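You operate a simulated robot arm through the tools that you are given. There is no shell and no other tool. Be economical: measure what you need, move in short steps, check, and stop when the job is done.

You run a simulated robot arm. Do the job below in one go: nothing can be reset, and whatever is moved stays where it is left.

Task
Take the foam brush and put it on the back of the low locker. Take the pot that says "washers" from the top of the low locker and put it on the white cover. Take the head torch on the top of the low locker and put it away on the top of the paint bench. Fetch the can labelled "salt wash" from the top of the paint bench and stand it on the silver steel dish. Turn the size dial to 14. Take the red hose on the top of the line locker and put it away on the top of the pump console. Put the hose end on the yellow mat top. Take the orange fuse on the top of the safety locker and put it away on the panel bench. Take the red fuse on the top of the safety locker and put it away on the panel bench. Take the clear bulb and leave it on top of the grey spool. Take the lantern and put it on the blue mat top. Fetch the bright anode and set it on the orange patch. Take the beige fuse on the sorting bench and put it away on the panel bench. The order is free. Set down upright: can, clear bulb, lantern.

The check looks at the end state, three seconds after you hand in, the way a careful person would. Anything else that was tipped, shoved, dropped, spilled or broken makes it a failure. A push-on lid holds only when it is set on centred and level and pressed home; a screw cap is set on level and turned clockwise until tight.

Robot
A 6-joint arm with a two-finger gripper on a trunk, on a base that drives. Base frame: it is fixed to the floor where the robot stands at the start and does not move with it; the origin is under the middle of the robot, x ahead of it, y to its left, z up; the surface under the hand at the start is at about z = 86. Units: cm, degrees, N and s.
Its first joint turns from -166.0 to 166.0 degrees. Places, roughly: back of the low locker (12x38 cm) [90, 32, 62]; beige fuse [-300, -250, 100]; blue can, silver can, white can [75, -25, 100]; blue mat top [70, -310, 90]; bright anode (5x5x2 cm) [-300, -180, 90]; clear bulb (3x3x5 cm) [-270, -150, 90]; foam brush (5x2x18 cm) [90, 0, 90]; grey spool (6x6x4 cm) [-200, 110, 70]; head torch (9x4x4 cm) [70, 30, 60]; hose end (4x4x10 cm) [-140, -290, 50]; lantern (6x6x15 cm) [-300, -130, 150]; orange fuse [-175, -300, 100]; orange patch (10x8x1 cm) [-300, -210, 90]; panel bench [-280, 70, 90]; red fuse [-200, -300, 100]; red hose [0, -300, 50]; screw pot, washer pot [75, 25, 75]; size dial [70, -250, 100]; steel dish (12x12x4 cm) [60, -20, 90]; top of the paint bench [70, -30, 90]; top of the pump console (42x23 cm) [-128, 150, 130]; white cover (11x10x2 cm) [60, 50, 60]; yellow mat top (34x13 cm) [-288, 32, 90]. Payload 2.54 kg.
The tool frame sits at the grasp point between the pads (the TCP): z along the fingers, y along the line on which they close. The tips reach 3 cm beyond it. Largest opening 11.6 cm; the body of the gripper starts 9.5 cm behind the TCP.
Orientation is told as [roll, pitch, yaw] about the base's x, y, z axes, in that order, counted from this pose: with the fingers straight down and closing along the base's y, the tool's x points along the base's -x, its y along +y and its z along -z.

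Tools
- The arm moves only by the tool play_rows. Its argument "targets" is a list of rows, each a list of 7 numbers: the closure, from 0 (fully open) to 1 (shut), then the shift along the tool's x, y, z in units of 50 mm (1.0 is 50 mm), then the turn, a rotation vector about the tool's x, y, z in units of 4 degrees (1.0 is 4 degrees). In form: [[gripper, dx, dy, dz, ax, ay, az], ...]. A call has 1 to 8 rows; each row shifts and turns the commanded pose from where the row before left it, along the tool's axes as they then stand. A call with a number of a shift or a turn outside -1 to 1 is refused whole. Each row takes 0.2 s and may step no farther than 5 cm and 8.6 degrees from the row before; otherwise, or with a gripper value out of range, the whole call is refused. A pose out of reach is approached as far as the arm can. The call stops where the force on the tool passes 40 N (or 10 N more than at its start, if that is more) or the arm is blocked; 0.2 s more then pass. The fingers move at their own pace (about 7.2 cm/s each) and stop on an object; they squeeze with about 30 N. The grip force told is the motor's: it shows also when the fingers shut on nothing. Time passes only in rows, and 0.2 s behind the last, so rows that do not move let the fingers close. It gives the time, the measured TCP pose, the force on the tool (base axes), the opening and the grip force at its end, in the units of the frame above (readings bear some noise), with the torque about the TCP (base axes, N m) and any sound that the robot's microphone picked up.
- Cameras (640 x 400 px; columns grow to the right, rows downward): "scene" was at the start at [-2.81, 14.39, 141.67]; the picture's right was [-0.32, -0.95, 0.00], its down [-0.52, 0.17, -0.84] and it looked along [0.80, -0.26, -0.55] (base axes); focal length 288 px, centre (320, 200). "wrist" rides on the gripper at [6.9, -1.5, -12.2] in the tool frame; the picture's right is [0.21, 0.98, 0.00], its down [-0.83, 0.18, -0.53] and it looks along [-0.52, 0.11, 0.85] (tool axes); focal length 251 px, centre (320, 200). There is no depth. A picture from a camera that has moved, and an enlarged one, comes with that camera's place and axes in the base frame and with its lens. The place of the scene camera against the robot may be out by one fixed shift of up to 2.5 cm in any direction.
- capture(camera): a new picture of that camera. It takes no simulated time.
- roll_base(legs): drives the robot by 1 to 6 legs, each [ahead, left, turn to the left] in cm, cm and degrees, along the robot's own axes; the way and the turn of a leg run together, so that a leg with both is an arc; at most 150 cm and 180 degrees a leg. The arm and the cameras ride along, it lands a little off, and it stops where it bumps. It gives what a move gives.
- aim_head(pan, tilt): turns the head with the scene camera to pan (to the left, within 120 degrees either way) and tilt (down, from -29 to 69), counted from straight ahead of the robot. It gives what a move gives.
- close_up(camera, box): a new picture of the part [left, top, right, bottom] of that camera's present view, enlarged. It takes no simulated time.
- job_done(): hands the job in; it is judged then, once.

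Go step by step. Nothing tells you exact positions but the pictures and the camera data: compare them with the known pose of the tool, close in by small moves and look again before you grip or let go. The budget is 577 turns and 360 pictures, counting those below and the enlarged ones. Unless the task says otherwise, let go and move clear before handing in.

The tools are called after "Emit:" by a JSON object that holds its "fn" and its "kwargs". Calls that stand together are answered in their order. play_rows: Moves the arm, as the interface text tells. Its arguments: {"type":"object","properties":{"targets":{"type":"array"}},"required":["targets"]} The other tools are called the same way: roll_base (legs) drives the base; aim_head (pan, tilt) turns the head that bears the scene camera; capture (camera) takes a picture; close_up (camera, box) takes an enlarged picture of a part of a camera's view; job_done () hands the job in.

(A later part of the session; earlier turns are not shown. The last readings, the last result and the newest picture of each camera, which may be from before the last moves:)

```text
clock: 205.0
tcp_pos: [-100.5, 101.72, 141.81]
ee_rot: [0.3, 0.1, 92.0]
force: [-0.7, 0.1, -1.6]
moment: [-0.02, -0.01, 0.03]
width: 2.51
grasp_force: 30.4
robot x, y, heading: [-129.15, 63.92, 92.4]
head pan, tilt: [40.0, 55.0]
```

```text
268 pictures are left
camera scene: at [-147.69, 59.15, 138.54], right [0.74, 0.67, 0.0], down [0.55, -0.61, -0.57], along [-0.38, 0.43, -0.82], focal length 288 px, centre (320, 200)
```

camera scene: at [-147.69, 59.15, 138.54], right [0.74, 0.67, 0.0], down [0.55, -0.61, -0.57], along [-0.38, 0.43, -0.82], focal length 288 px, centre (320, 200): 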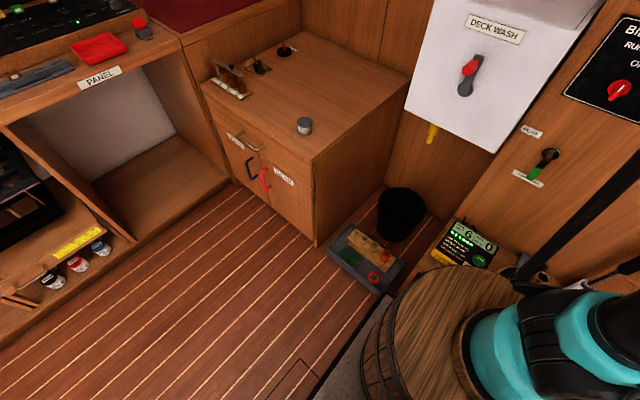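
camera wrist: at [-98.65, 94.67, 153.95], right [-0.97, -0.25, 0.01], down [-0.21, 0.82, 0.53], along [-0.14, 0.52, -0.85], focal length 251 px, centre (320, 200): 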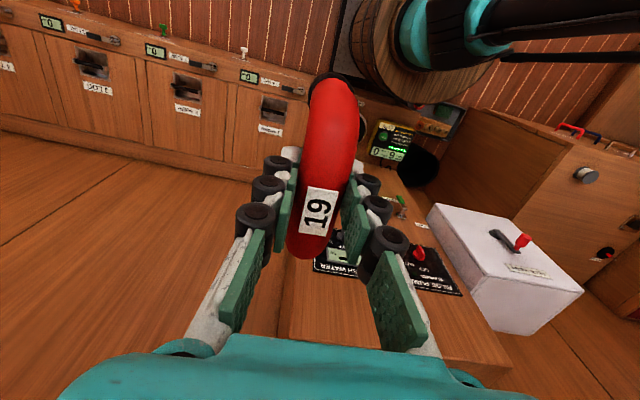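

Emit:
{"fn": "roll_base", "kwargs": {"legs": [[-2, 0, -2]]}}

Emit:
{"fn": "play_rows", "kwargs": {"targets": [[1, -0.6, 0.7, -0.12, 0, 0, 0], [1, -0.6, 0.7, -0.12, 0, 0, 0], [1, -0.6, 0.7, -0.12, 0, 0, 0], [1, -0.6, 0.7, -0.12, 0, 0, 0], [1, -0.6, 0.7, -0.12, 0, 0, 0], [1, -0.6, 0.7, -0.12, 0, 0, 0], [1, -0.6, 0.6, -0.12, 0, 0, 0], [1, 0, 0, 0, 0, 0, 0]]}}

Emit:
{"fn": "capture", "kwargs": {"camera": "wrist"}}

```text
clock: 205.8
tcp_pos: [-99.14, 98.59, 141.8]
ee_rot: [0.5, 0.1, 90.0]
force: [-0.2, 0.6, -1.3]
moment: [-0.01, 0.04, -0.02]
width: 2.56
grasp_force: 30.0
robot x, y, heading: [-129.28, 62.22, 89.9]
head pan, tilt: [40.0, 55.0]
```

```text
clock: 207.6
tcp_pos: [-123.14, 119.59, 146.18]
ee_rot: [0.5, 0.0, 89.9]
force: [-0.1, 0.1, 0.4]
moment: [0.01, 0.01, 0.02]
width: 2.54
grasp_force: 30.1
robot x, y, heading: [-129.05, 62.27, 90.3]
head pan, tilt: [40.0, 55.0]
```

```text
267 pictures are left
camera wrist: at [-121.51, 112.58, 158.26], right [-0.98, -0.21, 0.01], down [-0.18, 0.83, 0.53], along [-0.12, 0.52, -0.85], focal length 251 px, centre (320, 200)
```

wrist: 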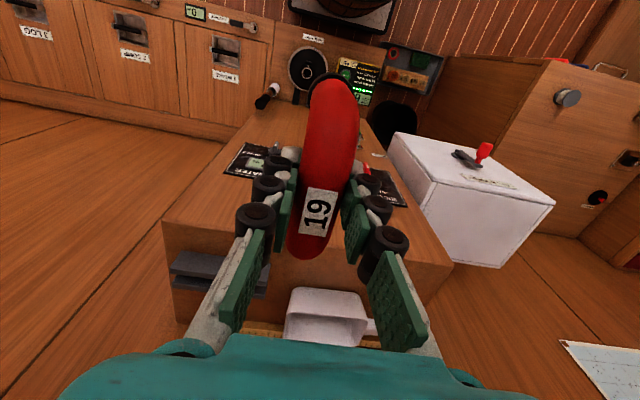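

Front strip of the console top (y ≈ 136–146) ahead of the bailer is free. I turn the tool to yaw 0 so the arch spans x, and set it at about (-129, 141).

Emit:
{"fn": "play_rows", "kwargs": {"targets": [[1, 0, 0, 0, 0, 0, 1], [1, 0, 0, 0, 0, 0, 1], [1, 0, 0, 0, 0, 0, 1], [1, 0, 0, 0, 0, 0, 1], [1, 0, 0, 0, 0, 0, 1], [1, 0, 0, 0, 0, 0, 1], [1, 0, 0, 0, 0, 0, 1], [1, 0, 0, 0, 0, 0, 1]]}}

Emit:
{"fn": "play_rows", "kwargs": {"targets": [[1, 0, 0, 0, 0, 0, 1], [1, 0, 0, 0, 0, 0, 1], [1, 0, 0, 0, 0, 0, 1], [1, 0, 0, 0, 0, 0, 1], [1, 0, 0, 0, 0, 0, 1], [1, 0, 0, 0, 0, 0, 1], [1, 0, 0, 0, 0, 0, 1], [1, 0, 0, 0, 0, 0, 1]]}}

Emit:
{"fn": "play_rows", "kwargs": {"targets": [[1, 0, 0, 0, 0, 0, 1], [1, 0, 0, 0, 0, 0, 1], [1, 0, 0, 0, 0, 0, 1], [1, 0, 0, 0, 0, 0, 1], [1, 0, 0, 0, 0, 0, 1], [1, 0, 0, 0, 0, 0, 1], [1, 0, 0, 0, 0, 0, 0.5], [1, 0, 0, 0, 0, 0, 0]]}}

Emit:
{"fn": "play_rows", "kwargs": {"targets": [[1, 0.3, 0.8, 0, 0, 0, 0], [1, 0.3, 0.8, 0, 0, 0, 0], [1, 0.3, 0.9, 0, 0, 0, 0], [1, 0.2, 0.9, 0, 0, 0, 0], [1, 0, 0.8, 0, 0, 0, 0], [1, 0, 0, 0, 0, 0, 0]]}}

Emit:
{"fn": "capture", "kwargs": {"camera": "wrist"}}

```text
clock: 209.4
tcp_pos: [-123.01, 119.59, 146.19]
ee_rot: [0.3, 0.2, 57.9]
force: [-0.1, 0.4, -1.7]
moment: [-0.02, 0.01, -0.01]
width: 2.53
grasp_force: 29.7
robot x, y, heading: [-129.23, 62.2, 89.9]
head pan, tilt: [40.0, 55.0]
```

```text
clock: 211.2
tcp_pos: [-123.02, 119.65, 146.11]
ee_rot: [0.1, 0.6, 25.9]
force: [-0.8, -0.2, 0.3]
moment: [-0.01, 0.04, 0.0]
width: 2.51
grasp_force: 29.1
robot x, y, heading: [-129.02, 62.2, 90.1]
head pan, tilt: [40.0, 55.0]
```

```text
clock: 213.0
tcp_pos: [-123.06, 119.64, 146.11]
ee_rot: [-0.2, 0.5, -0.1]
force: [0.0, 0.7, -0.7]
moment: [0.0, 0.03, -0.03]
width: 2.52
grasp_force: 30.6
robot x, y, heading: [-129.24, 61.95, 90.2]
head pan, tilt: [40.0, 55.0]
```

```text
clock: 214.4
tcp_pos: [-128.26, 137.52, 140.4]
ee_rot: [-0.1, 0.6, 0.0]
force: [0.5, 0.2, -1.7]
moment: [0.02, 0.01, 0.0]
width: 2.55
grasp_force: 29.5
out of reach, approached as far as the arm can: row 3, 4, 5
robot x, y, heading: [-128.92, 62.25, 90.2]
head pan, tilt: [40.0, 55.0]
```

```text
266 pictures are left
camera wrist: at [-135.22, 135.85, 152.65], right [-0.21, 0.98, 0.0], down [0.83, 0.18, 0.53], along [0.51, 0.11, -0.85], focal length 251 px, centre (320, 200)
```

wrist: 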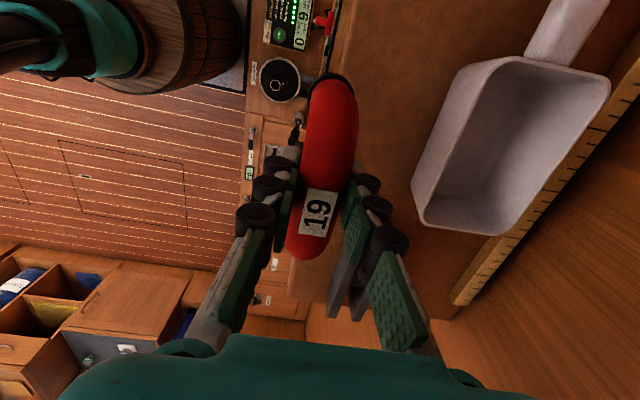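

Slightly out of reach. I retract, shift the base right of the floor tray and edge forward.

Emit:
{"fn": "play_rows", "kwargs": {"targets": [[1, 0, -0.8, -0.3, 0, 0, 0], [1, 0, -0.8, -0.3, 0, 0, 0], [1, 0, -0.8, -0.3, 0, 0, 0], [1, 0, 0, 0, 0, 0, 0]]}}

Emit:
{"fn": "roll_base", "kwargs": {"legs": [[-1, -9, 0], [9, 0, 0]]}}

```text
clock: 215.4
tcp_pos: [-128.22, 125.4, 144.88]
ee_rot: [-0.1, 0.5, 0.1]
force: [0.0, 0.2, -1.5]
moment: [-0.04, -0.01, -0.01]
width: 2.52
grasp_force: 30.0
robot x, y, heading: [-129.24, 62.09, 90.0]
head pan, tilt: [40.0, 55.0]
```

```text
clock: 217.2
tcp_pos: [-119.03, 132.07, 144.91]
ee_rot: [0.0, 0.5, -0.1]
force: [-0.1, 0.4, -2.0]
moment: [0.0, -0.01, 0.03]
width: 2.54
grasp_force: 29.7
robot x, y, heading: [-119.54, 69.04, 89.8]
head pan, tilt: [40.0, 55.0]
stopped in leg 2: the robot was blocked; the commanded pose is now the measured one
```

Emit:
{"fn": "play_rows", "kwargs": {"targets": [[1, 0.67, 0.2, 0, 0, 0, 0], [1, 0.67, 0.3, 0, 0, 0, 0], [1, 0.66, 0.5, 0, 0, 0, 0], [1, 0, 0.5, 0.3, 0, 0, 0], [1, 0, 0.28, 0.5, 0, 0, 0], [1, 0, 0, 0, 0, 0, 0]]}}

Emit:
{"fn": "capture", "kwargs": {"camera": "wrist"}}

Emit:
{"fn": "capture", "kwargs": {"camera": "scene"}}

```text
clock: 218.6
tcp_pos: [-129.05, 140.64, 139.99]
ee_rot: [-0.1, 0.5, -0.2]
force: [-0.8, -0.9, 3.5]
moment: [-0.13, -0.15, -0.02]
width: 2.52
grasp_force: 29.9
out of reach, approached as far as the arm can: row 3
robot x, y, heading: [-119.97, 68.83, 90.1]
head pan, tilt: [40.0, 55.0]
```

```text
265 pictures are left
camera wrist: at [-135.84, 138.99, 152.26], right [-0.21, 0.98, 0.0], down [0.83, 0.18, 0.53], along [0.52, 0.11, -0.85], focal length 251 px, centre (320, 200)
```

wrist: 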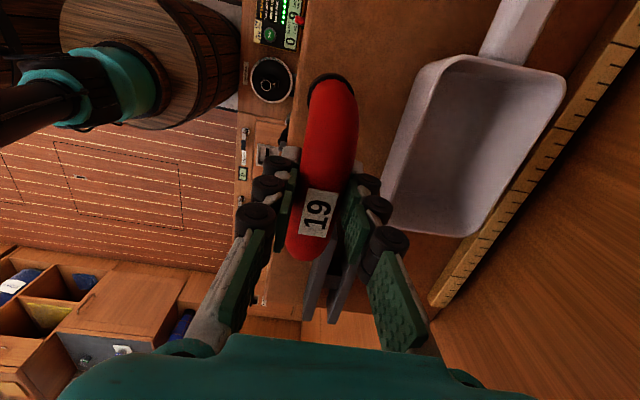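

```text
264 pictures are left
camera scene: at [-138.99, 64.43, 138.54], right [0.77, 0.64, 0.0], down [0.53, -0.63, -0.57], along [-0.37, 0.44, -0.82], focal length 288 px, centre (320, 200)
```

scene: 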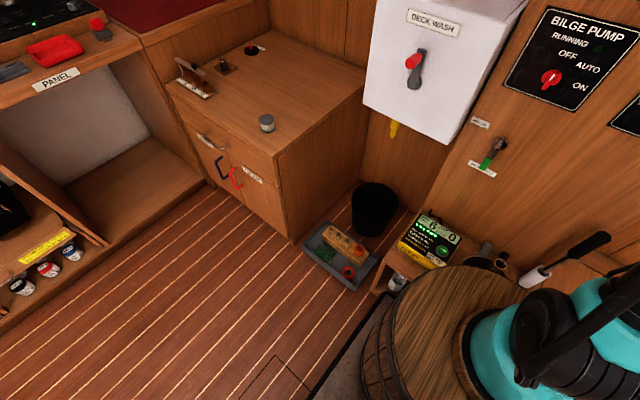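

I feel contact: the top is near 133.5, so the free strip is y ≈ 134–143. I raise a little, shift to y ≈ 138.8 and look.

Emit:
{"fn": "play_rows", "kwargs": {"targets": [[1, 0, 0, -0.15, 0, 0, 0], [1, 0, -0.36, 0, 0, 0, 0], [1, 0, 0, 0, 0, 0, 0]]}}

Emit:
{"fn": "capture", "kwargs": {"camera": "wrist"}}

```text
clock: 219.4
tcp_pos: [-129.05, 138.95, 140.77]
ee_rot: [-0.1, 0.5, -0.3]
force: [0.2, -0.4, -1.0]
moment: [-0.01, 0.02, 0.03]
width: 2.55
grasp_force: 30.7
robot x, y, heading: [-120.22, 68.87, 89.7]
head pan, tilt: [40.0, 55.0]
```

```text
263 pictures are left
camera wrist: at [-135.83, 137.16, 153.01], right [-0.21, 0.98, 0.0], down [0.83, 0.18, 0.53], along [0.52, 0.11, -0.85], focal length 251 px, centre (320, 200)
```

wrist: 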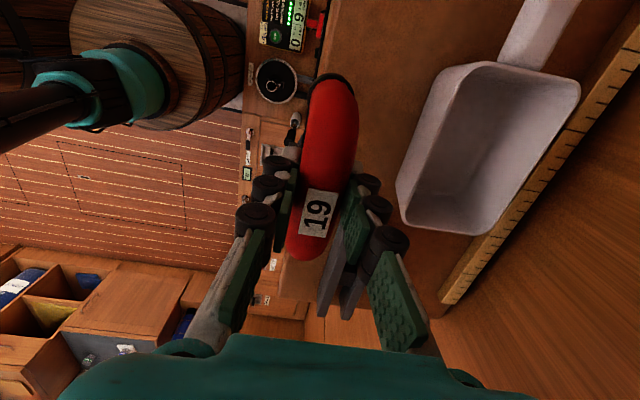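

Emit:
{"fn": "close_up", "kwargs": {"camera": "wrist", "box": [220, 0, 420, 125]}}

Emit:
{"fn": "aim_head", "kwargs": {"pan": 10, "tilt": 5}}

Emit:
{"fn": "capture", "kwargs": {"camera": "scene"}}

```text
3.20 times, centred on (320, 62) of wrist
camera zoom: at [-135.83, 137.16, 153.01], right [-0.21, 0.98, 0.0], down [0.83, 0.18, 0.53], along [0.52, 0.11, -0.85], focal length 805 px, centre (320, 640)
```

zoom: 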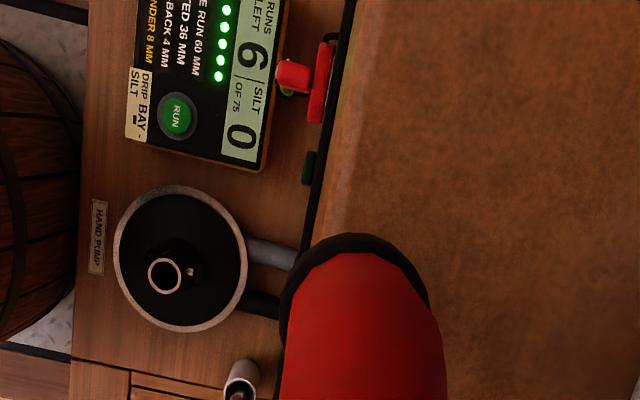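

```text
clock: 220.6
tcp_pos: [-128.97, 138.7, 140.78]
ee_rot: [0.1, 0.5, -0.2]
force: [0.0, -0.6, -1.0]
moment: [-0.01, -0.01, 0.03]
width: 2.53
grasp_force: 30.7
robot x, y, heading: [-119.66, 68.6, 90.0]
head pan, tilt: [10.0, 5.0]
```

```text
261 pictures are left
camera scene: at [-135.95, 67.98, 146.18], right [0.98, 0.17, 0.0], down [0.02, -0.09, -1.0], along [-0.17, 0.98, -0.09], focal length 288 px, centre (320, 200)
```

scene: 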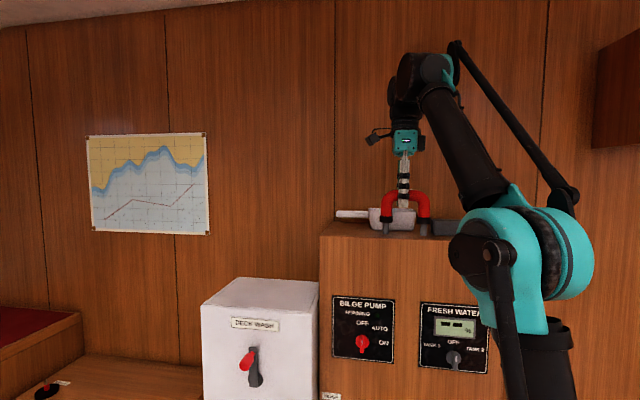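

Emit:
{"fn": "play_rows", "kwargs": {"targets": [[1, 0, 0.2, 0, 0, 0, 0], [1, 0, 0.2, 0, 0, 0, 0], [1, 0, 0, 0.1, 0, 0, 0], [1, 0, 0, 0.06, 0, 0, 0], [1, 0, 0, 0, 0, 0, 0]]}}

Emit:
{"fn": "close_up", "kwargs": {"camera": "scene", "box": [330, 130, 490, 250]}}

```text
clock: 221.8
tcp_pos: [-128.99, 140.63, 139.99]
ee_rot: [0.0, 0.4, -0.2]
force: [-0.7, 1.0, 11.8]
moment: [0.1, -0.52, 0.05]
width: 2.56
grasp_force: 29.9
robot x, y, heading: [-119.87, 68.67, 90.1]
head pan, tilt: [10.0, 5.0]
```

```text
3.33 times, centred on (410, 190) of scene
camera zoom: at [-135.95, 67.94, 146.19], right [0.98, 0.17, 0.0], down [0.02, -0.09, -1.0], along [-0.17, 0.98, -0.09], focal length 958 px, centre (20, 233)
```

zoom: 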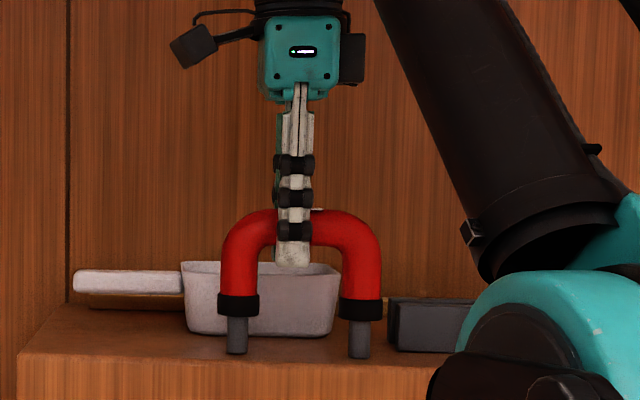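

The hose stands on both pins. I release gently and lift away.

Emit:
{"fn": "play_rows", "kwargs": {"targets": [[0.85, 0, 0, 0, 0, 0, 0], [0.75, 0, 0, 0, 0, 0, 0], [0.7, 0, 0, 0, 0, 0, 0], [0.7, 0, 0, -0.2, 0, 0, 0], [0.7, 0, 0, -0.4, 0, 0, 0], [0.7, 0, -0.2, -0.4, 0, 0, 0]]}}

Emit:
{"fn": "close_up", "kwargs": {"camera": "scene", "box": [330, 130, 490, 250]}}

```text
clock: 223.2
tcp_pos: [-128.81, 139.77, 142.01]
ee_rot: [0.0, 0.4, -0.2]
force: [0.4, -0.1, 0.4]
moment: [0.11, 0.05, -0.01]
width: 3.49
grasp_force: 0.1
out of reach, approached as far as the arm can: row 5, 6
robot x, y, heading: [-120.16, 69.0, 90.0]
head pan, tilt: [10.0, 5.0]
```

```text
3.33 times, centred on (410, 190) of scene
camera zoom: at [-135.95, 67.92, 146.19], right [0.98, 0.17, 0.0], down [0.02, -0.09, -1.0], along [-0.17, 0.98, -0.09], focal length 958 px, centre (20, 233)
```

zoom: 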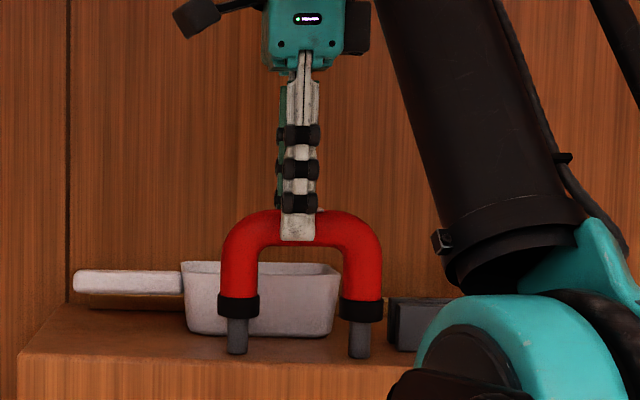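

Emit:
{"fn": "play_rows", "kwargs": {"targets": [[0.45, 0, 0.1, 0, 0, 0, 0], [0.4, 0, 0, 0, 0, 0, 0], [0.4, -0.3, 0, -0.05, 0, 0, 0], [0.4, -0.5, 0, -0.05, 0, 0, 0], [0.4, -0.6, 0, 0, 0, 0, 0], [0.4, -0.5, 0, 0, 0, 0, 0]]}}

Emit:
{"fn": "close_up", "kwargs": {"camera": "scene", "box": [330, 130, 490, 250]}}

```text
clock: 224.6
tcp_pos: [-119.29, 140.29, 142.38]
ee_rot: [-0.1, 0.5, -0.3]
force: [-0.4, -0.7, -0.3]
moment: [-0.01, -0.01, -0.03]
width: 6.95
grasp_force: 0.0
robot x, y, heading: [-120.1, 68.65, 89.9]
head pan, tilt: [10.0, 5.0]
```

```text
3.33 times, centred on (410, 190) of scene
camera zoom: at [-135.95, 67.97, 146.18], right [0.98, 0.17, 0.0], down [0.02, -0.09, -1.0], along [-0.17, 0.98, -0.09], focal length 958 px, centre (20, 233)
```

zoom: 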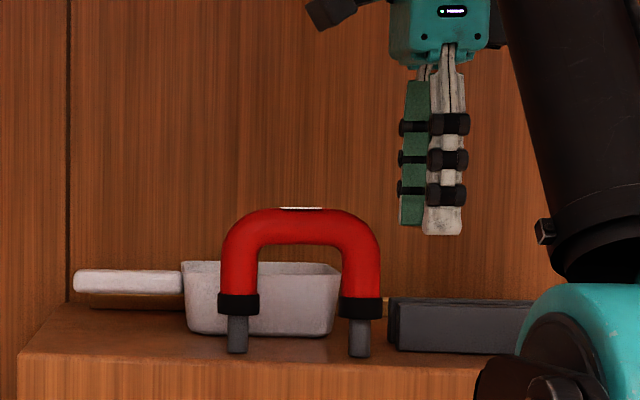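

Hose done. I retract, and drive to the sorting-bench side for the lantern.

Emit:
{"fn": "play_rows", "kwargs": {"targets": [[0, 0, -0.9, 0, 0, 0, 0], [0, 0, -0.9, 0, 0, 0, 0], [0, 0, -0.9, 0, 0, 0, 0], [0, 0, -0.9, 0, 0, 0, 0], [0, 0, -0.9, 0, 0, 0, 0], [0, 0, -0.9, 0, 0, 0, 0]]}}

Emit:
{"fn": "roll_base", "kwargs": {"legs": [[-150, 0, 0], [-50, 0, 0], [0, 0, 90], [40, 0, 0]]}}

Emit:
{"fn": "aim_head", "kwargs": {"pan": 0, "tilt": 15}}

Emit:
{"fn": "capture", "kwargs": {"camera": "scene"}}

Emit:
{"fn": "aim_head", "kwargs": {"pan": 55, "tilt": 20}}

Emit:
{"fn": "capture", "kwargs": {"camera": "scene"}}

```text
clock: 226.0
tcp_pos: [-119.46, 113.3, 142.3]
ee_rot: [-0.1, 0.5, -0.2]
force: [0.6, 0.7, -0.3]
moment: [-0.14, 0.0, 0.03]
width: 11.61
grasp_force: 0.0
robot x, y, heading: [-120.32, 68.76, 90.1]
head pan, tilt: [10.0, 5.0]
```

```text
clock: 241.9
tcp_pos: [-206.05, -128.94, 142.35]
ee_rot: [0.0, 0.5, 89.2]
force: [-0.6, 0.5, 0.7]
moment: [0.03, -0.03, -0.01]
width: 11.6
grasp_force: 0.0
robot x, y, heading: [-161.68, -130.23, 179.5]
head pan, tilt: [10.0, 5.0]
```

```text
clock: 242.6
tcp_pos: [-206.07, -128.95, 142.37]
ee_rot: [0.0, 0.6, 89.3]
force: [0.9, 0.0, 0.6]
moment: [0.01, -0.01, 0.02]
width: 11.61
grasp_force: 0.1
robot x, y, heading: [-161.62, -130.06, 179.2]
head pan, tilt: [0.0, 15.0]
```

```text
257 pictures are left
camera scene: at [-158.25, -142.87, 144.57], right [0.01, 1.0, 0.0], down [0.26, 0.0, -0.97], along [-0.97, 0.01, -0.26], focal length 288 px, centre (320, 200)
```

scene: 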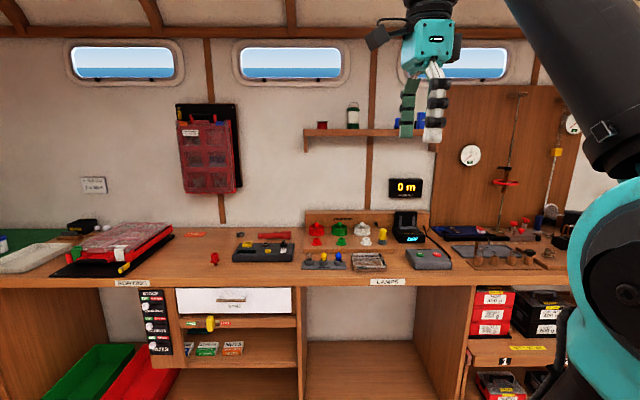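

```text
clock: 243.8
tcp_pos: [-206.06, -129.09, 142.51]
ee_rot: [0.0, 0.5, 89.2]
force: [0.0, 1.0, -0.5]
moment: [0.01, 0.02, 0.04]
width: 11.62
grasp_force: 0.1
robot x, y, heading: [-161.39, -129.71, 179.4]
head pan, tilt: [55.0, 20.0]
```

```text
256 pictures are left
camera scene: at [-154.34, -150.53, 143.75], right [-0.81, 0.58, 0.0], down [0.2, 0.28, -0.94], along [-0.55, -0.76, -0.34], focal length 288 px, centre (320, 200)
```

scene: 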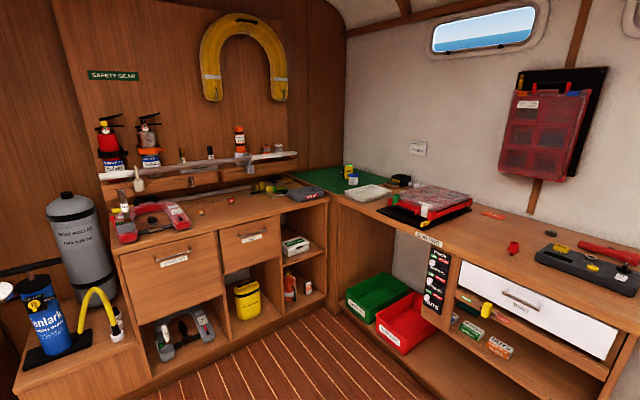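

I have a good overview: lantern on the wall shelf (≈ -312, -124, 141–155), anode/patch on the bench left of it. I bring the tool to neutral yaw (180) and drive up to the bench by the anode.

Emit:
{"fn": "play_rows", "kwargs": {"targets": [[0, 0, 0, 0, 0, 0, -1], [0, 0, 0, 0, 0, 0, -1], [0, 0, 0, 0, 0, 0, -1], [0, 0, 0, 0, 0, 0, -1], [0, 0, 0, 0, 0, 0, -1], [0, 0, 0, 0, 0, 0, -1], [0, 0, 0, 0, 0, 0, -1], [0, 0, 0, 0, 0, 0, -1]]}}

Emit:
{"fn": "play_rows", "kwargs": {"targets": [[0, 0, 0, 0, 0, 0, -1], [0, 0, 0, 0, 0, 0, -1], [0, 0, 0, 0, 0, 0, -1], [0, 0, 0, 0, 0, 0, -1], [0, 0, 0, 0, 0, 0, -1], [0, 0, 0, 0, 0, 0, -1], [0, 0, 0, 0, 0, 0, -1], [0, 0, 0, 0, 0, 0, -1]]}}

Emit:
{"fn": "play_rows", "kwargs": {"targets": [[0, 0, 0, 0, 0, 0, -1], [0, 0, 0, 0, 0, 0, -1], [0, 0, 0, 0, 0, 0, -1], [0, 0, 0, 0, 0, 0, -1], [0, 0, 0, 0, 0, 0, -1], [0, 0, 0, 0, 0, 0, -1], [0, 0, 0, 0, 0, 0, -0.7], [0, 0, 0, 0, 0, 0, 0]]}}

Emit:
{"fn": "roll_base", "kwargs": {"legs": [[40, 58, 0.6]]}}

Emit:
{"fn": "capture", "kwargs": {"camera": "wrist"}}

Emit:
{"fn": "aim_head", "kwargs": {"pan": 10, "tilt": 30}}

Emit:
{"fn": "capture", "kwargs": {"camera": "scene"}}

```text
clock: 245.7
tcp_pos: [-206.14, -128.91, 142.55]
ee_rot: [0.1, 0.4, 121.3]
force: [0.4, 0.4, -0.3]
moment: [-0.02, 0.01, -0.01]
width: 11.63
grasp_force: 0.0
robot x, y, heading: [-161.88, -129.82, 179.2]
head pan, tilt: [55.0, 20.0]
```

```text
clock: 247.4
tcp_pos: [-206.12, -129.02, 142.34]
ee_rot: [0.3, 0.2, 153.3]
force: [0.1, 1.3, -0.2]
moment: [0.02, 0.0, 0.0]
width: 11.59
grasp_force: 0.1
robot x, y, heading: [-161.75, -129.76, 179.4]
head pan, tilt: [55.0, 20.0]
```

```text
clock: 249.2
tcp_pos: [-206.11, -129.04, 142.42]
ee_rot: [0.5, 0.1, -180.1]
force: [0.0, 0.3, -0.3]
moment: [0.02, 0.04, -0.02]
width: 11.58
grasp_force: 0.1
robot x, y, heading: [-161.56, -130.08, 179.4]
head pan, tilt: [55.0, 20.0]
```

```text
clock: 253.1
tcp_pos: [-246.43, -186.46, 142.42]
ee_rot: [0.5, 0.0, -179.7]
force: [0.4, -1.1, -0.8]
moment: [0.01, 0.03, 0.02]
width: 11.6
grasp_force: 0.0
robot x, y, heading: [-202.01, -187.32, 179.9]
head pan, tilt: [55.0, 20.0]
```

```text
255 pictures are left
camera wrist: at [-239.7, -185.03, 154.61], right [0.22, -0.98, 0.01], down [-0.83, -0.18, 0.53], along [-0.52, -0.12, -0.84], focal length 251 px, centre (320, 200)
```

wrist: 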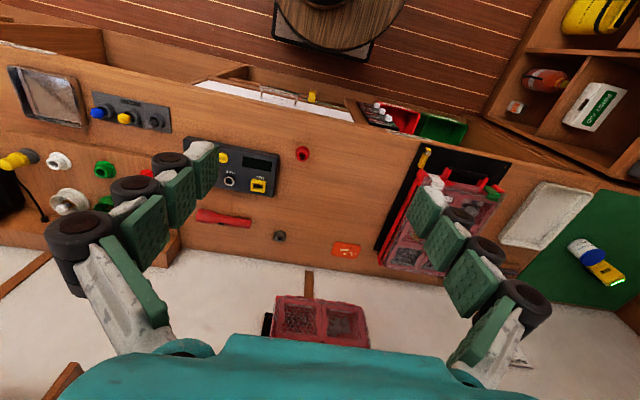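

```text
clock: 254.2
tcp_pos: [-246.6, -186.54, 142.47]
ee_rot: [0.4, 0.0, -179.7]
force: [0.4, -1.0, 0.2]
moment: [0.03, 0.02, 0.0]
width: 11.59
grasp_force: 0.2
robot x, y, heading: [-201.65, -187.03, 180.0]
head pan, tilt: [10.0, 30.0]
```

```text
254 pictures are left
camera scene: at [-198.26, -201.75, 142.15], right [-0.17, 0.99, 0.0], down [0.49, 0.08, -0.87], along [-0.85, -0.15, -0.5], focal length 288 px, centre (320, 200)
```

scene: 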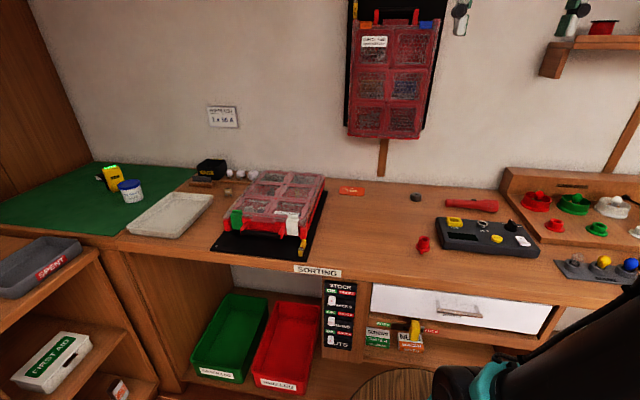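

Emit:
{"fn": "close_up", "kwargs": {"camera": "scene", "box": [170, 140, 370, 265]}}

Emit:
{"fn": "close_up", "kwargs": {"camera": "wrist", "box": [260, 200, 460, 290]}}

Emit:
{"fn": "close_up", "kwargs": {"camera": "scene", "box": [400, 160, 640, 290]}}

```text
3.20 times, centred on (270, 202) of scene
camera zoom: at [-198.26, -201.75, 142.15], right [-0.17, 0.99, 0.0], down [0.49, 0.08, -0.87], along [-0.85, -0.15, -0.5], focal length 920 px, centre (480, 192)
```

zoom: 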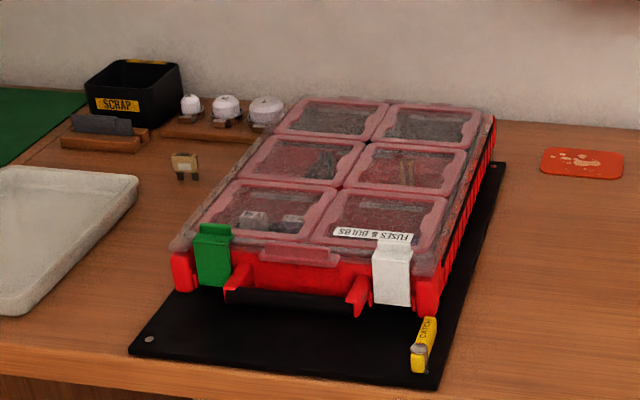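

```text
3.20 times, centred on (360, 245) of wrist
camera zoom: at [-239.7, -185.03, 154.61], right [0.22, -0.98, 0.01], down [-0.83, -0.18, 0.53], along [-0.52, -0.12, -0.84], focal length 805 px, centre (192, 56)
```

zoom: 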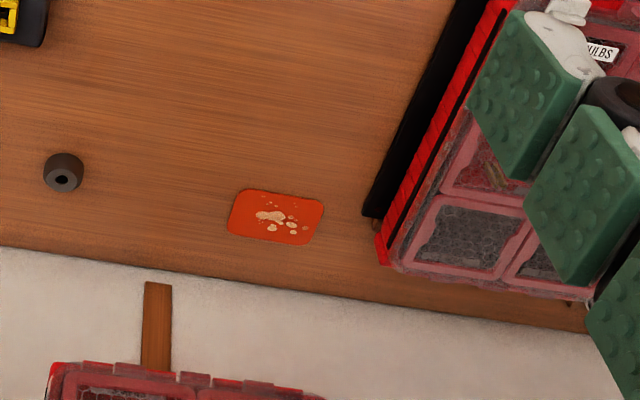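

```text
2.67 times, centred on (520, 225) of scene
camera zoom: at [-198.26, -201.75, 142.15], right [-0.17, 0.99, 0.0], down [0.49, 0.08, -0.87], along [-0.85, -0.15, -0.5], focal length 767 px, centre (-213, 133)
```

zoom: 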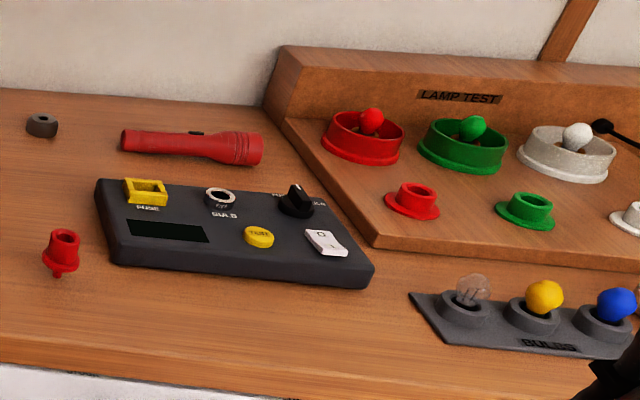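

The grey ring near (-298, -184) matches the bright anode's place; the beige fuse is the small two-pronged piece by the SCRAP box; the clear bulb sits in the BULBS strip. I approach the anode.

Emit:
{"fn": "roll_base", "kwargs": {"legs": [[5, 0, 0]]}}

Emit:
{"fn": "play_rows", "kwargs": {"targets": [[0, -0.6, 0, 0.7, 0, 0, 0], [0, -0.6, 0, 0.7, 0, 0, 0], [0, -0.6, 0, 0.7, 0, 0, 0], [0, -0.7, 0.0, 0.65, 0, 0, 0], [0, -0.7, 0, 0.65, 0, 0, 0], [0, -0.7, 0, 0.65, 0, 0, 0], [0, -0.7, 0, 0.65, 0, 0, 0], [0, -0.7, 0, 0.6, 0, 0, 0]]}}

Emit:
{"fn": "capture", "kwargs": {"camera": "wrist"}}

```text
clock: 255.2
tcp_pos: [-251.59, -186.68, 142.44]
ee_rot: [0.5, -0.1, -179.7]
force: [-0.4, 0.2, 0.1]
moment: [0.02, -0.03, 0.01]
width: 11.61
grasp_force: 0.1
robot x, y, heading: [-207.0, -187.24, 179.5]
head pan, tilt: [10.0, 30.0]
```

```text
clock: 256.9
tcp_pos: [-278.21, -186.82, 115.81]
ee_rot: [0.5, 0.0, -179.6]
force: [0.1, 0.4, 0.5]
moment: [0.04, 0.08, -0.01]
width: 11.6
grasp_force: 0.1
robot x, y, heading: [-207.17, -187.4, 179.6]
head pan, tilt: [10.0, 30.0]
```

```text
250 pictures are left
camera wrist: at [-271.27, -185.31, 127.99], right [0.22, -0.98, 0.01], down [-0.83, -0.18, 0.53], along [-0.52, -0.12, -0.84], focal length 251 px, centre (320, 200)
```

wrist: 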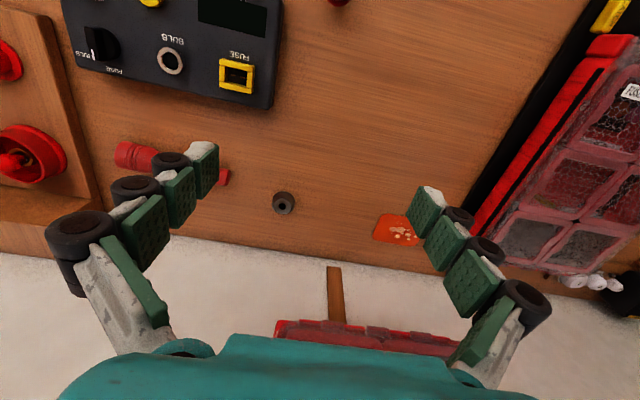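

Emit:
{"fn": "play_rows", "kwargs": {"targets": [[0, -0.77, -0.1, 0.5, 0, 0, 0], [0, -0.77, -0.1, 0.5, 0, 0, 0], [0, -0.77, -0.1, 0.5, 0, 0, 0], [0, -0.77, -0.1, 0.5, 0, 0, 0], [0, -0.77, -0.1, 0.5, 0, 0, 0], [0, 0, 0, 0, 0, 0, 0]]}}

Emit:
{"fn": "capture", "kwargs": {"camera": "wrist"}}

Emit:
{"fn": "close_up", "kwargs": {"camera": "wrist", "box": [280, 80, 440, 180]}}

```text
clock: 258.3
tcp_pos: [-295.93, -184.0, 104.05]
ee_rot: [0.5, 0.3, -179.8]
force: [31.2, -5.4, 15.7]
moment: [0.41, 5.02, 1.3]
width: 11.58
grasp_force: 0.1
robot x, y, heading: [-206.48, -187.26, 179.6]
head pan, tilt: [10.0, 30.0]
stopped in row 6: the force on the tool passed its limit at 69 N (the readings are from after the stop); the commanded pose is now the measured one
```

```text
249 pictures are left
camera wrist: at [-289.19, -182.47, 116.29], right [0.22, -0.98, 0.01], down [-0.83, -0.18, 0.53], along [-0.52, -0.12, -0.85], focal length 251 px, centre (320, 200)
```

wrist: 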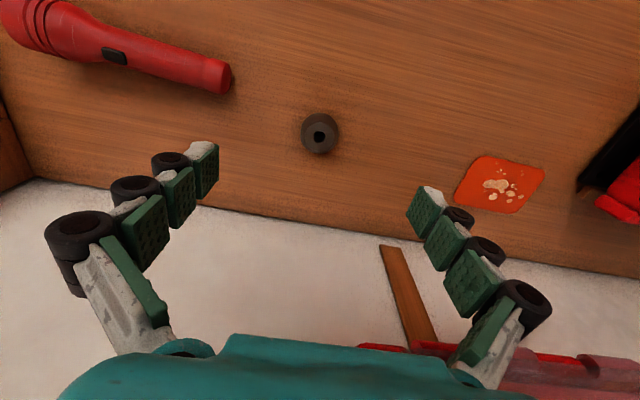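

```text
4.00 times, centred on (360, 130) of wrist
camera zoom: at [-289.19, -182.47, 116.29], right [0.22, -0.98, 0.01], down [-0.83, -0.18, 0.53], along [-0.52, -0.12, -0.85], focal length 1006 px, centre (160, 480)
```

zoom: 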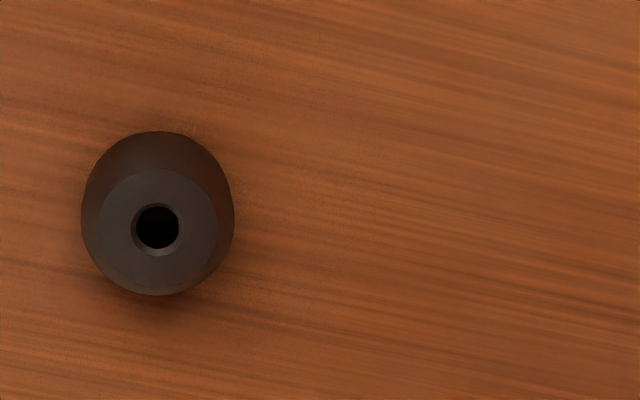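

I bumped the organiser hanging on the wall. I back off at once and check it.

Emit:
{"fn": "play_rows", "kwargs": {"targets": [[0, 0.4, 0, 0, 0, 0, 0], [0, 0.8, 0, 0, 0, 0, 0], [0, 0.8, 0, 0, 0, 0, 0], [0, 0, 0, 0, 0, 0, 0]]}}

Emit:
{"fn": "aim_head", "kwargs": {"pan": 10, "tilt": 20}}

Emit:
{"fn": "capture", "kwargs": {"camera": "scene"}}

```text
clock: 259.3
tcp_pos: [-286.54, -184.36, 103.57]
ee_rot: [0.5, 0.5, -179.8]
force: [0.0, -0.8, 0.7]
moment: [-0.01, -0.01, 0.03]
width: 11.57
grasp_force: 0.0
robot x, y, heading: [-206.56, -187.23, 180.0]
head pan, tilt: [10.0, 30.0]
```

```text
clock: 260.0
tcp_pos: [-286.56, -184.14, 103.46]
ee_rot: [0.5, 0.4, -179.7]
force: [-0.3, -0.8, -0.3]
moment: [-0.01, 0.01, -0.01]
width: 11.59
grasp_force: 0.0
robot x, y, heading: [-206.68, -187.29, 179.7]
head pan, tilt: [10.0, 20.0]
```

```text
247 pictures are left
camera scene: at [-203.42, -201.73, 143.75], right [-0.17, 0.99, 0.0], down [0.34, 0.06, -0.94], along [-0.93, -0.16, -0.34], focal length 288 px, centre (320, 200)
```

scene: 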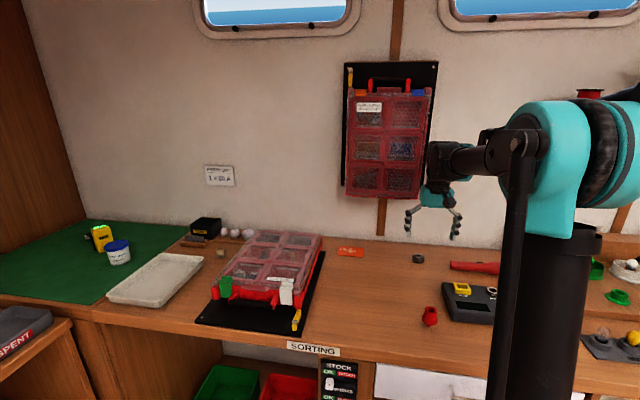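

The organiser still hangs in place. I tilt the tool forward 35° so the wrist stays clear of the wall, then approach the anode again.

Emit:
{"fn": "play_rows", "kwargs": {"targets": [[0, 0.3, 0, 0, 0, -1, 0], [0, 0.3, 0, 0, 0, -1, 0], [0, 0, 0, 0, 0, -1, 0], [0, 0, 0, 0, 0, -1, 0], [0, 0, 0, 0, 0, -1, 0], [0, 0, 0, 0, 0, -1, 0], [0, 0, 0, 0, 0, -1, 0], [0, 0, 0, 0, 0, -1, 0]]}}

Emit:
{"fn": "play_rows", "kwargs": {"targets": [[0, 0, 0, 0, 0, -0.75, 0], [0, 0, 0, 0, 0, 0, 0]]}}

Emit:
{"fn": "capture", "kwargs": {"camera": "wrist"}}

```text
clock: 261.8
tcp_pos: [-283.6, -184.06, 103.58]
ee_rot: [0.6, -31.5, 179.9]
force: [0.5, 0.5, 0.4]
moment: [0.01, -0.01, 0.04]
width: 11.59
grasp_force: 0.0
robot x, y, heading: [-206.81, -187.18, 179.8]
head pan, tilt: [10.0, 20.0]
```

```text
clock: 262.4
tcp_pos: [-283.64, -184.2, 103.53]
ee_rot: [0.6, -34.6, 179.9]
force: [-0.2, 0.5, 0.2]
moment: [-0.04, 0.01, 0.0]
width: 11.62
grasp_force: 0.0
robot x, y, heading: [-207.02, -187.07, 179.9]
head pan, tilt: [10.0, 20.0]
```

```text
246 pictures are left
camera wrist: at [-271.04, -182.65, 109.65], right [0.18, -0.98, -0.11], down [-0.38, -0.18, 0.91], along [-0.91, -0.12, -0.4], focal length 251 px, centre (320, 200)
```

wrist: 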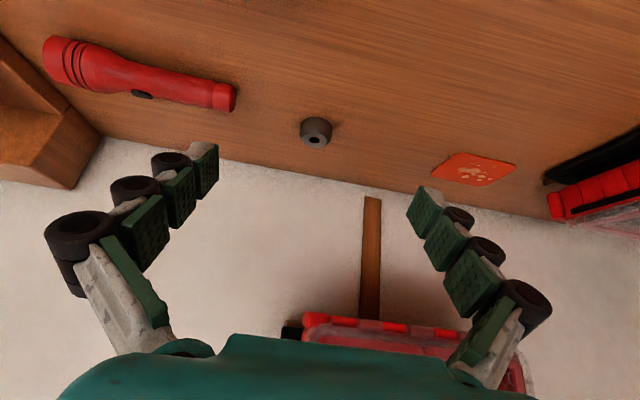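

Emit:
{"fn": "play_rows", "kwargs": {"targets": [[0, -0.16, 0.01, 0.78, 0, 0, 0], [0, -0.16, 0.01, 0.78, 0, 0, 0], [0, -0.16, 0.01, 0.78, 0, 0, 0], [0, -0.16, 0.01, 0.6, 0, 0, 0], [0, 0, 0, 0, 0, 0, 0]]}}

Emit:
{"fn": "capture", "kwargs": {"camera": "wrist"}}

Emit:
{"fn": "capture", "kwargs": {"camera": "scene"}}

```text
clock: 263.6
tcp_pos: [-294.53, -184.48, 93.22]
ee_rot: [0.6, -34.6, 179.9]
force: [0.0, -0.4, 0.4]
moment: [-0.01, -0.02, -0.02]
width: 11.59
grasp_force: 0.1
robot x, y, heading: [-206.94, -186.96, 179.6]
head pan, tilt: [10.0, 20.0]
```

```text
245 pictures are left
camera wrist: at [-282.03, -182.92, 99.31], right [0.18, -0.98, -0.11], down [-0.38, -0.18, 0.91], along [-0.91, -0.12, -0.4], focal length 251 px, centre (320, 200)
```

wrist: 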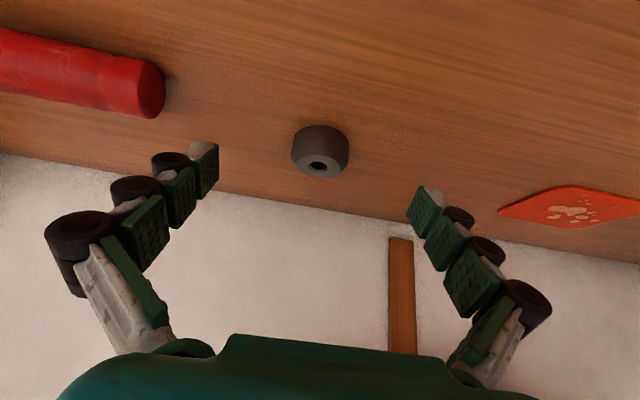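

```text
244 pictures are left
camera scene: at [-203.42, -201.73, 143.75], right [-0.17, 0.99, 0.0], down [0.34, 0.06, -0.94], along [-0.93, -0.16, -0.34], focal length 288 px, centre (320, 200)
```

scene: 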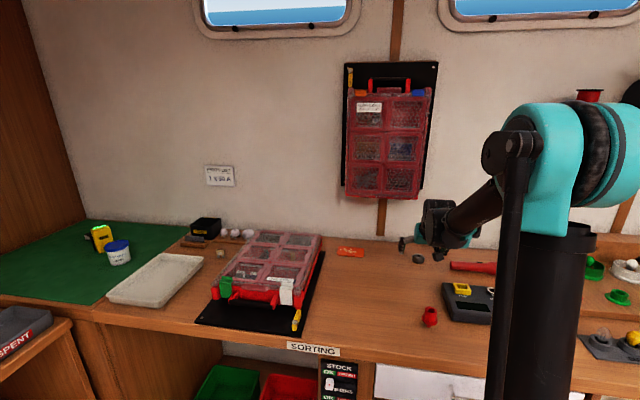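

Emit:
{"fn": "play_rows", "kwargs": {"targets": [[0.2, 0, 0, 0.3, 0, 0, 0], [0.3, 0, 0, 0.3, 0, 0, 0], [0.5, 0, 0, 0, 0, 0, 0], [0.8, 0, 0, 0, 0, 0, 0], [1, 0, 0, 0, 0, 0, 0], [1, 0, 0, 0, 0, 0, 0], [1, 0, 0, 0, 0, 0, 0]]}}

Emit:
{"fn": "capture", "kwargs": {"camera": "wrist"}}

```text
clock: 264.8
tcp_pos: [-296.24, -183.91, 91.06]
ee_rot: [0.1, -34.9, 179.9]
force: [2.0, 15.2, 33.6]
moment: [1.02, 0.28, -0.14]
width: 4.1
grasp_force: 26.6
robot x, y, heading: [-207.08, -187.21, 179.7]
head pan, tilt: [10.0, 20.0]
stopped in row 5: the force on the tool passed its limit at 46 N (the readings are from after the stop); the commanded pose is now the measured one
```

```text
243 pictures are left
camera wrist: at [-283.72, -182.49, 97.11], right [0.18, -0.98, -0.12], down [-0.37, -0.18, 0.91], along [-0.91, -0.12, -0.39], focal length 251 px, centre (320, 200)
```

wrist: 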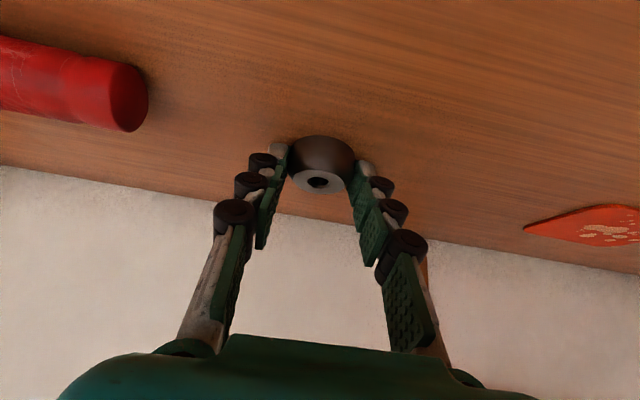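

Emit:
{"fn": "play_rows", "kwargs": {"targets": [[1, -0.01, -0.04, -0.03, 0, 0, 0], [1, 0, 0, 0, 0, 0, 0], [1, 0, 0, 0, 0, 0, 0]]}}

Emit:
{"fn": "play_rows", "kwargs": {"targets": [[1, -0.17, 0, -0.25, 0, 0, 0], [1, -0.34, 0, -0.49, 0, 0, 0], [1, -0.34, 0, -0.49, 0, 0, 0], [1, 0, 0, 0, 0, 0, 0]]}}

Emit:
{"fn": "capture", "kwargs": {"camera": "wrist"}}

```text
clock: 265.6
tcp_pos: [-296.34, -184.1, 91.08]
ee_rot: [0.3, -34.8, 179.9]
force: [-10.7, 7.9, 25.2]
moment: [0.81, 0.62, 0.1]
width: 4.05
grasp_force: 30.0
robot x, y, heading: [-206.85, -187.32, 179.6]
head pan, tilt: [10.0, 20.0]
```

```text
clock: 266.6
tcp_pos: [-296.4, -183.91, 98.37]
ee_rot: [0.3, -34.7, 180.0]
force: [0.0, -1.1, -1.8]
moment: [-0.04, -0.02, 0.03]
width: 4.06
grasp_force: 30.3
robot x, y, heading: [-206.5, -187.55, 179.4]
head pan, tilt: [10.0, 20.0]
```

```text
242 pictures are left
camera wrist: at [-283.75, -182.49, 104.56], right [0.18, -0.98, -0.12], down [-0.38, -0.18, 0.91], along [-0.91, -0.12, -0.4], focal length 251 px, centre (320, 200)
```

wrist: 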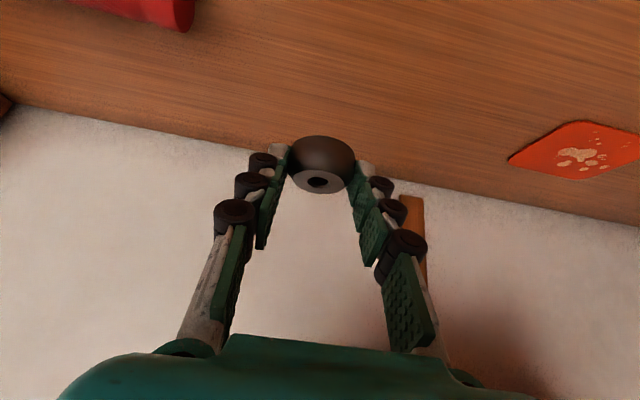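

Emit:
{"fn": "play_rows", "kwargs": {"targets": [[1, -0.1, 0.8, 0.07, 0, 0, 0], [1, -0.1, 0.9, 0.07, 0, 0, 0], [1, 0, 0.9, 0, 0, 0, 0], [1, 0, 0.9, 0, 0, 0, 0], [1, 0, 0.9, 0, 0, 0, 0], [1, 0, 0.44, 0, 0, 0, 0], [1, 0, 0, 0, 0, 0, 0]]}}

Emit:
{"fn": "capture", "kwargs": {"camera": "wrist"}}

Emit:
{"fn": "capture", "kwargs": {"camera": "scene"}}

```text
clock: 268.2
tcp_pos: [-297.52, -208.13, 98.56]
ee_rot: [0.3, -34.7, 179.9]
force: [-0.4, 0.2, -0.8]
moment: [0.0, -0.03, -0.01]
width: 4.03
grasp_force: 29.7
robot x, y, heading: [-206.53, -187.17, 179.8]
head pan, tilt: [10.0, 20.0]
```

```text
241 pictures are left
camera wrist: at [-284.9, -206.7, 104.64], right [0.18, -0.98, -0.12], down [-0.38, -0.18, 0.91], along [-0.91, -0.12, -0.4], focal length 251 px, centre (320, 200)
```

wrist: 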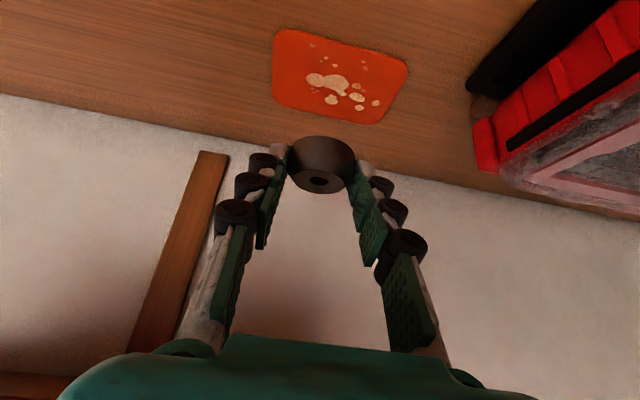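

```text
240 pictures are left
camera scene: at [-203.43, -201.71, 143.75], right [-0.17, 0.99, 0.0], down [0.34, 0.06, -0.94], along [-0.93, -0.16, -0.34], focal length 288 px, centre (320, 200)
```

scene: 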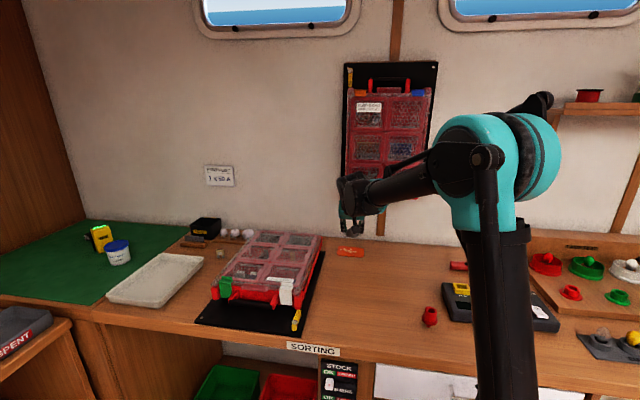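

Emit:
{"fn": "play_rows", "kwargs": {"targets": [[1, 0.3, 0.1, 0.4, 0, 0, 0], [1, 0.34, 0, 0.45, 0, 0, 0], [1, 0, 0, 0, 0, 0, 0]]}}

Emit:
{"fn": "play_rows", "kwargs": {"targets": [[1, 0.05, 0, 0.07, 0, 0, 0], [1, 0.03, 0, 0.045, 0, 0, 0], [1, 0.03, 0, 0.045, 0, 0, 0], [1, 0, 0, 0, 0, 0, 0]]}}

Emit:
{"fn": "capture", "kwargs": {"camera": "wrist"}}

```text
clock: 269.0
tcp_pos: [-297.33, -208.67, 93.26]
ee_rot: [0.3, -34.7, 179.9]
force: [-0.2, 0.6, -1.8]
moment: [-0.02, 0.0, 0.0]
width: 4.08
grasp_force: 30.4
robot x, y, heading: [-207.01, -186.93, 179.5]
head pan, tilt: [10.0, 20.0]
```

```text
clock: 270.0
tcp_pos: [-297.17, -208.63, 92.34]
ee_rot: [0.3, -34.7, 179.9]
force: [0.4, 0.9, -2.1]
moment: [0.02, -0.03, 0.04]
width: 4.03
grasp_force: 30.3
robot x, y, heading: [-206.99, -187.14, 179.8]
head pan, tilt: [10.0, 20.0]
```

```text
239 pictures are left
camera wrist: at [-284.67, -207.21, 98.39], right [0.18, -0.98, -0.12], down [-0.38, -0.18, 0.91], along [-0.91, -0.12, -0.4], focal length 251 px, centre (320, 200)
```

wrist: 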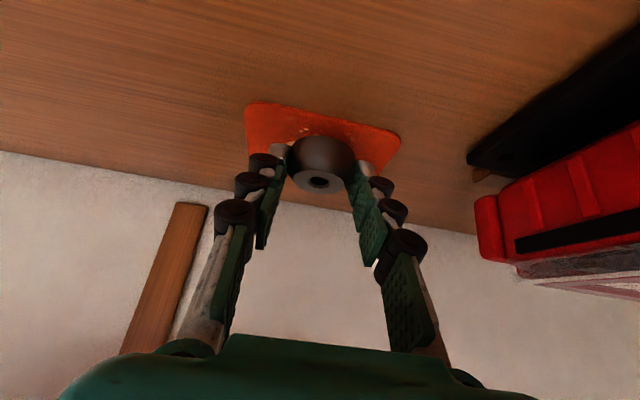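

Emit:
{"fn": "play_rows", "kwargs": {"targets": [[1, 0.06, 0, 0.03, 0, 0, 0], [1, 0.03, 0, 0.045, 0, 0, 0], [1, 0.03, 0, 0.045, 0, 0, 0], [1, 0, 0, 0, 0, 0, 0]]}}

```text
clock: 271.0
tcp_pos: [-297.09, -208.73, 91.47]
ee_rot: [0.3, -34.7, 179.9]
force: [0.3, -0.6, -1.6]
moment: [0.02, -0.04, 0.01]
width: 4.06
grasp_force: 30.5
robot x, y, heading: [-206.63, -187.09, 179.6]
head pan, tilt: [10.0, 20.0]
```

Emit:
{"fn": "play_rows", "kwargs": {"targets": [[1, 0.03, 0, 0.045, 0, 0, 0], [1, 0.02, 0, 0.03, 0, 0, 0], [1, 0, 0, 0, 0, 0, 0]]}}

```text
clock: 271.7
tcp_pos: [-297.2, -208.54, 91.32]
ee_rot: [0.3, -35.0, 180.0]
force: [3.4, 0.3, 20.8]
moment: [0.17, 0.1, -0.04]
width: 4.07
grasp_force: 30.5
robot x, y, heading: [-206.72, -187.0, 179.4]
head pan, tilt: [10.0, 20.0]
stopped in row 3: the force on the tool passed its limit at 42 N (the readings are from after the stop); the commanded pose is now the measured one
```

Contact with the patch. I release and back out up and away.

Emit:
{"fn": "play_rows", "kwargs": {"targets": [[0.9, -0.02, 0, -0.03, 0, 0, 0], [0.6, 0, 0, 0, 0, 0, 0], [0.5, 0, 0, 0, 0, 0, 0], [0.5, 0, 0, -0.3, 0, 0, 0], [0.5, 0, 0, -0.6, 0, 0, 0], [0.5, -0.1, 0, -0.8, 0, 0, 0]]}}

Emit:
{"fn": "capture", "kwargs": {"camera": "wrist"}}

```text
clock: 273.1
tcp_pos: [-292.62, -208.63, 98.47]
ee_rot: [0.4, -34.9, 179.9]
force: [-0.6, 0.1, -0.3]
moment: [-0.01, -0.01, -0.03]
width: 5.82
grasp_force: 0.1
robot x, y, heading: [-206.91, -187.15, 179.6]
head pan, tilt: [10.0, 20.0]
```

```text
238 pictures are left
camera wrist: at [-280.08, -207.15, 104.66], right [0.18, -0.98, -0.12], down [-0.37, -0.18, 0.91], along [-0.91, -0.12, -0.39], focal length 251 px, centre (320, 200)
```

wrist: 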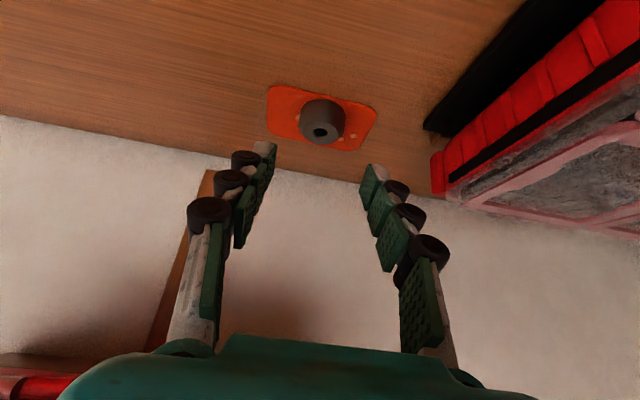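

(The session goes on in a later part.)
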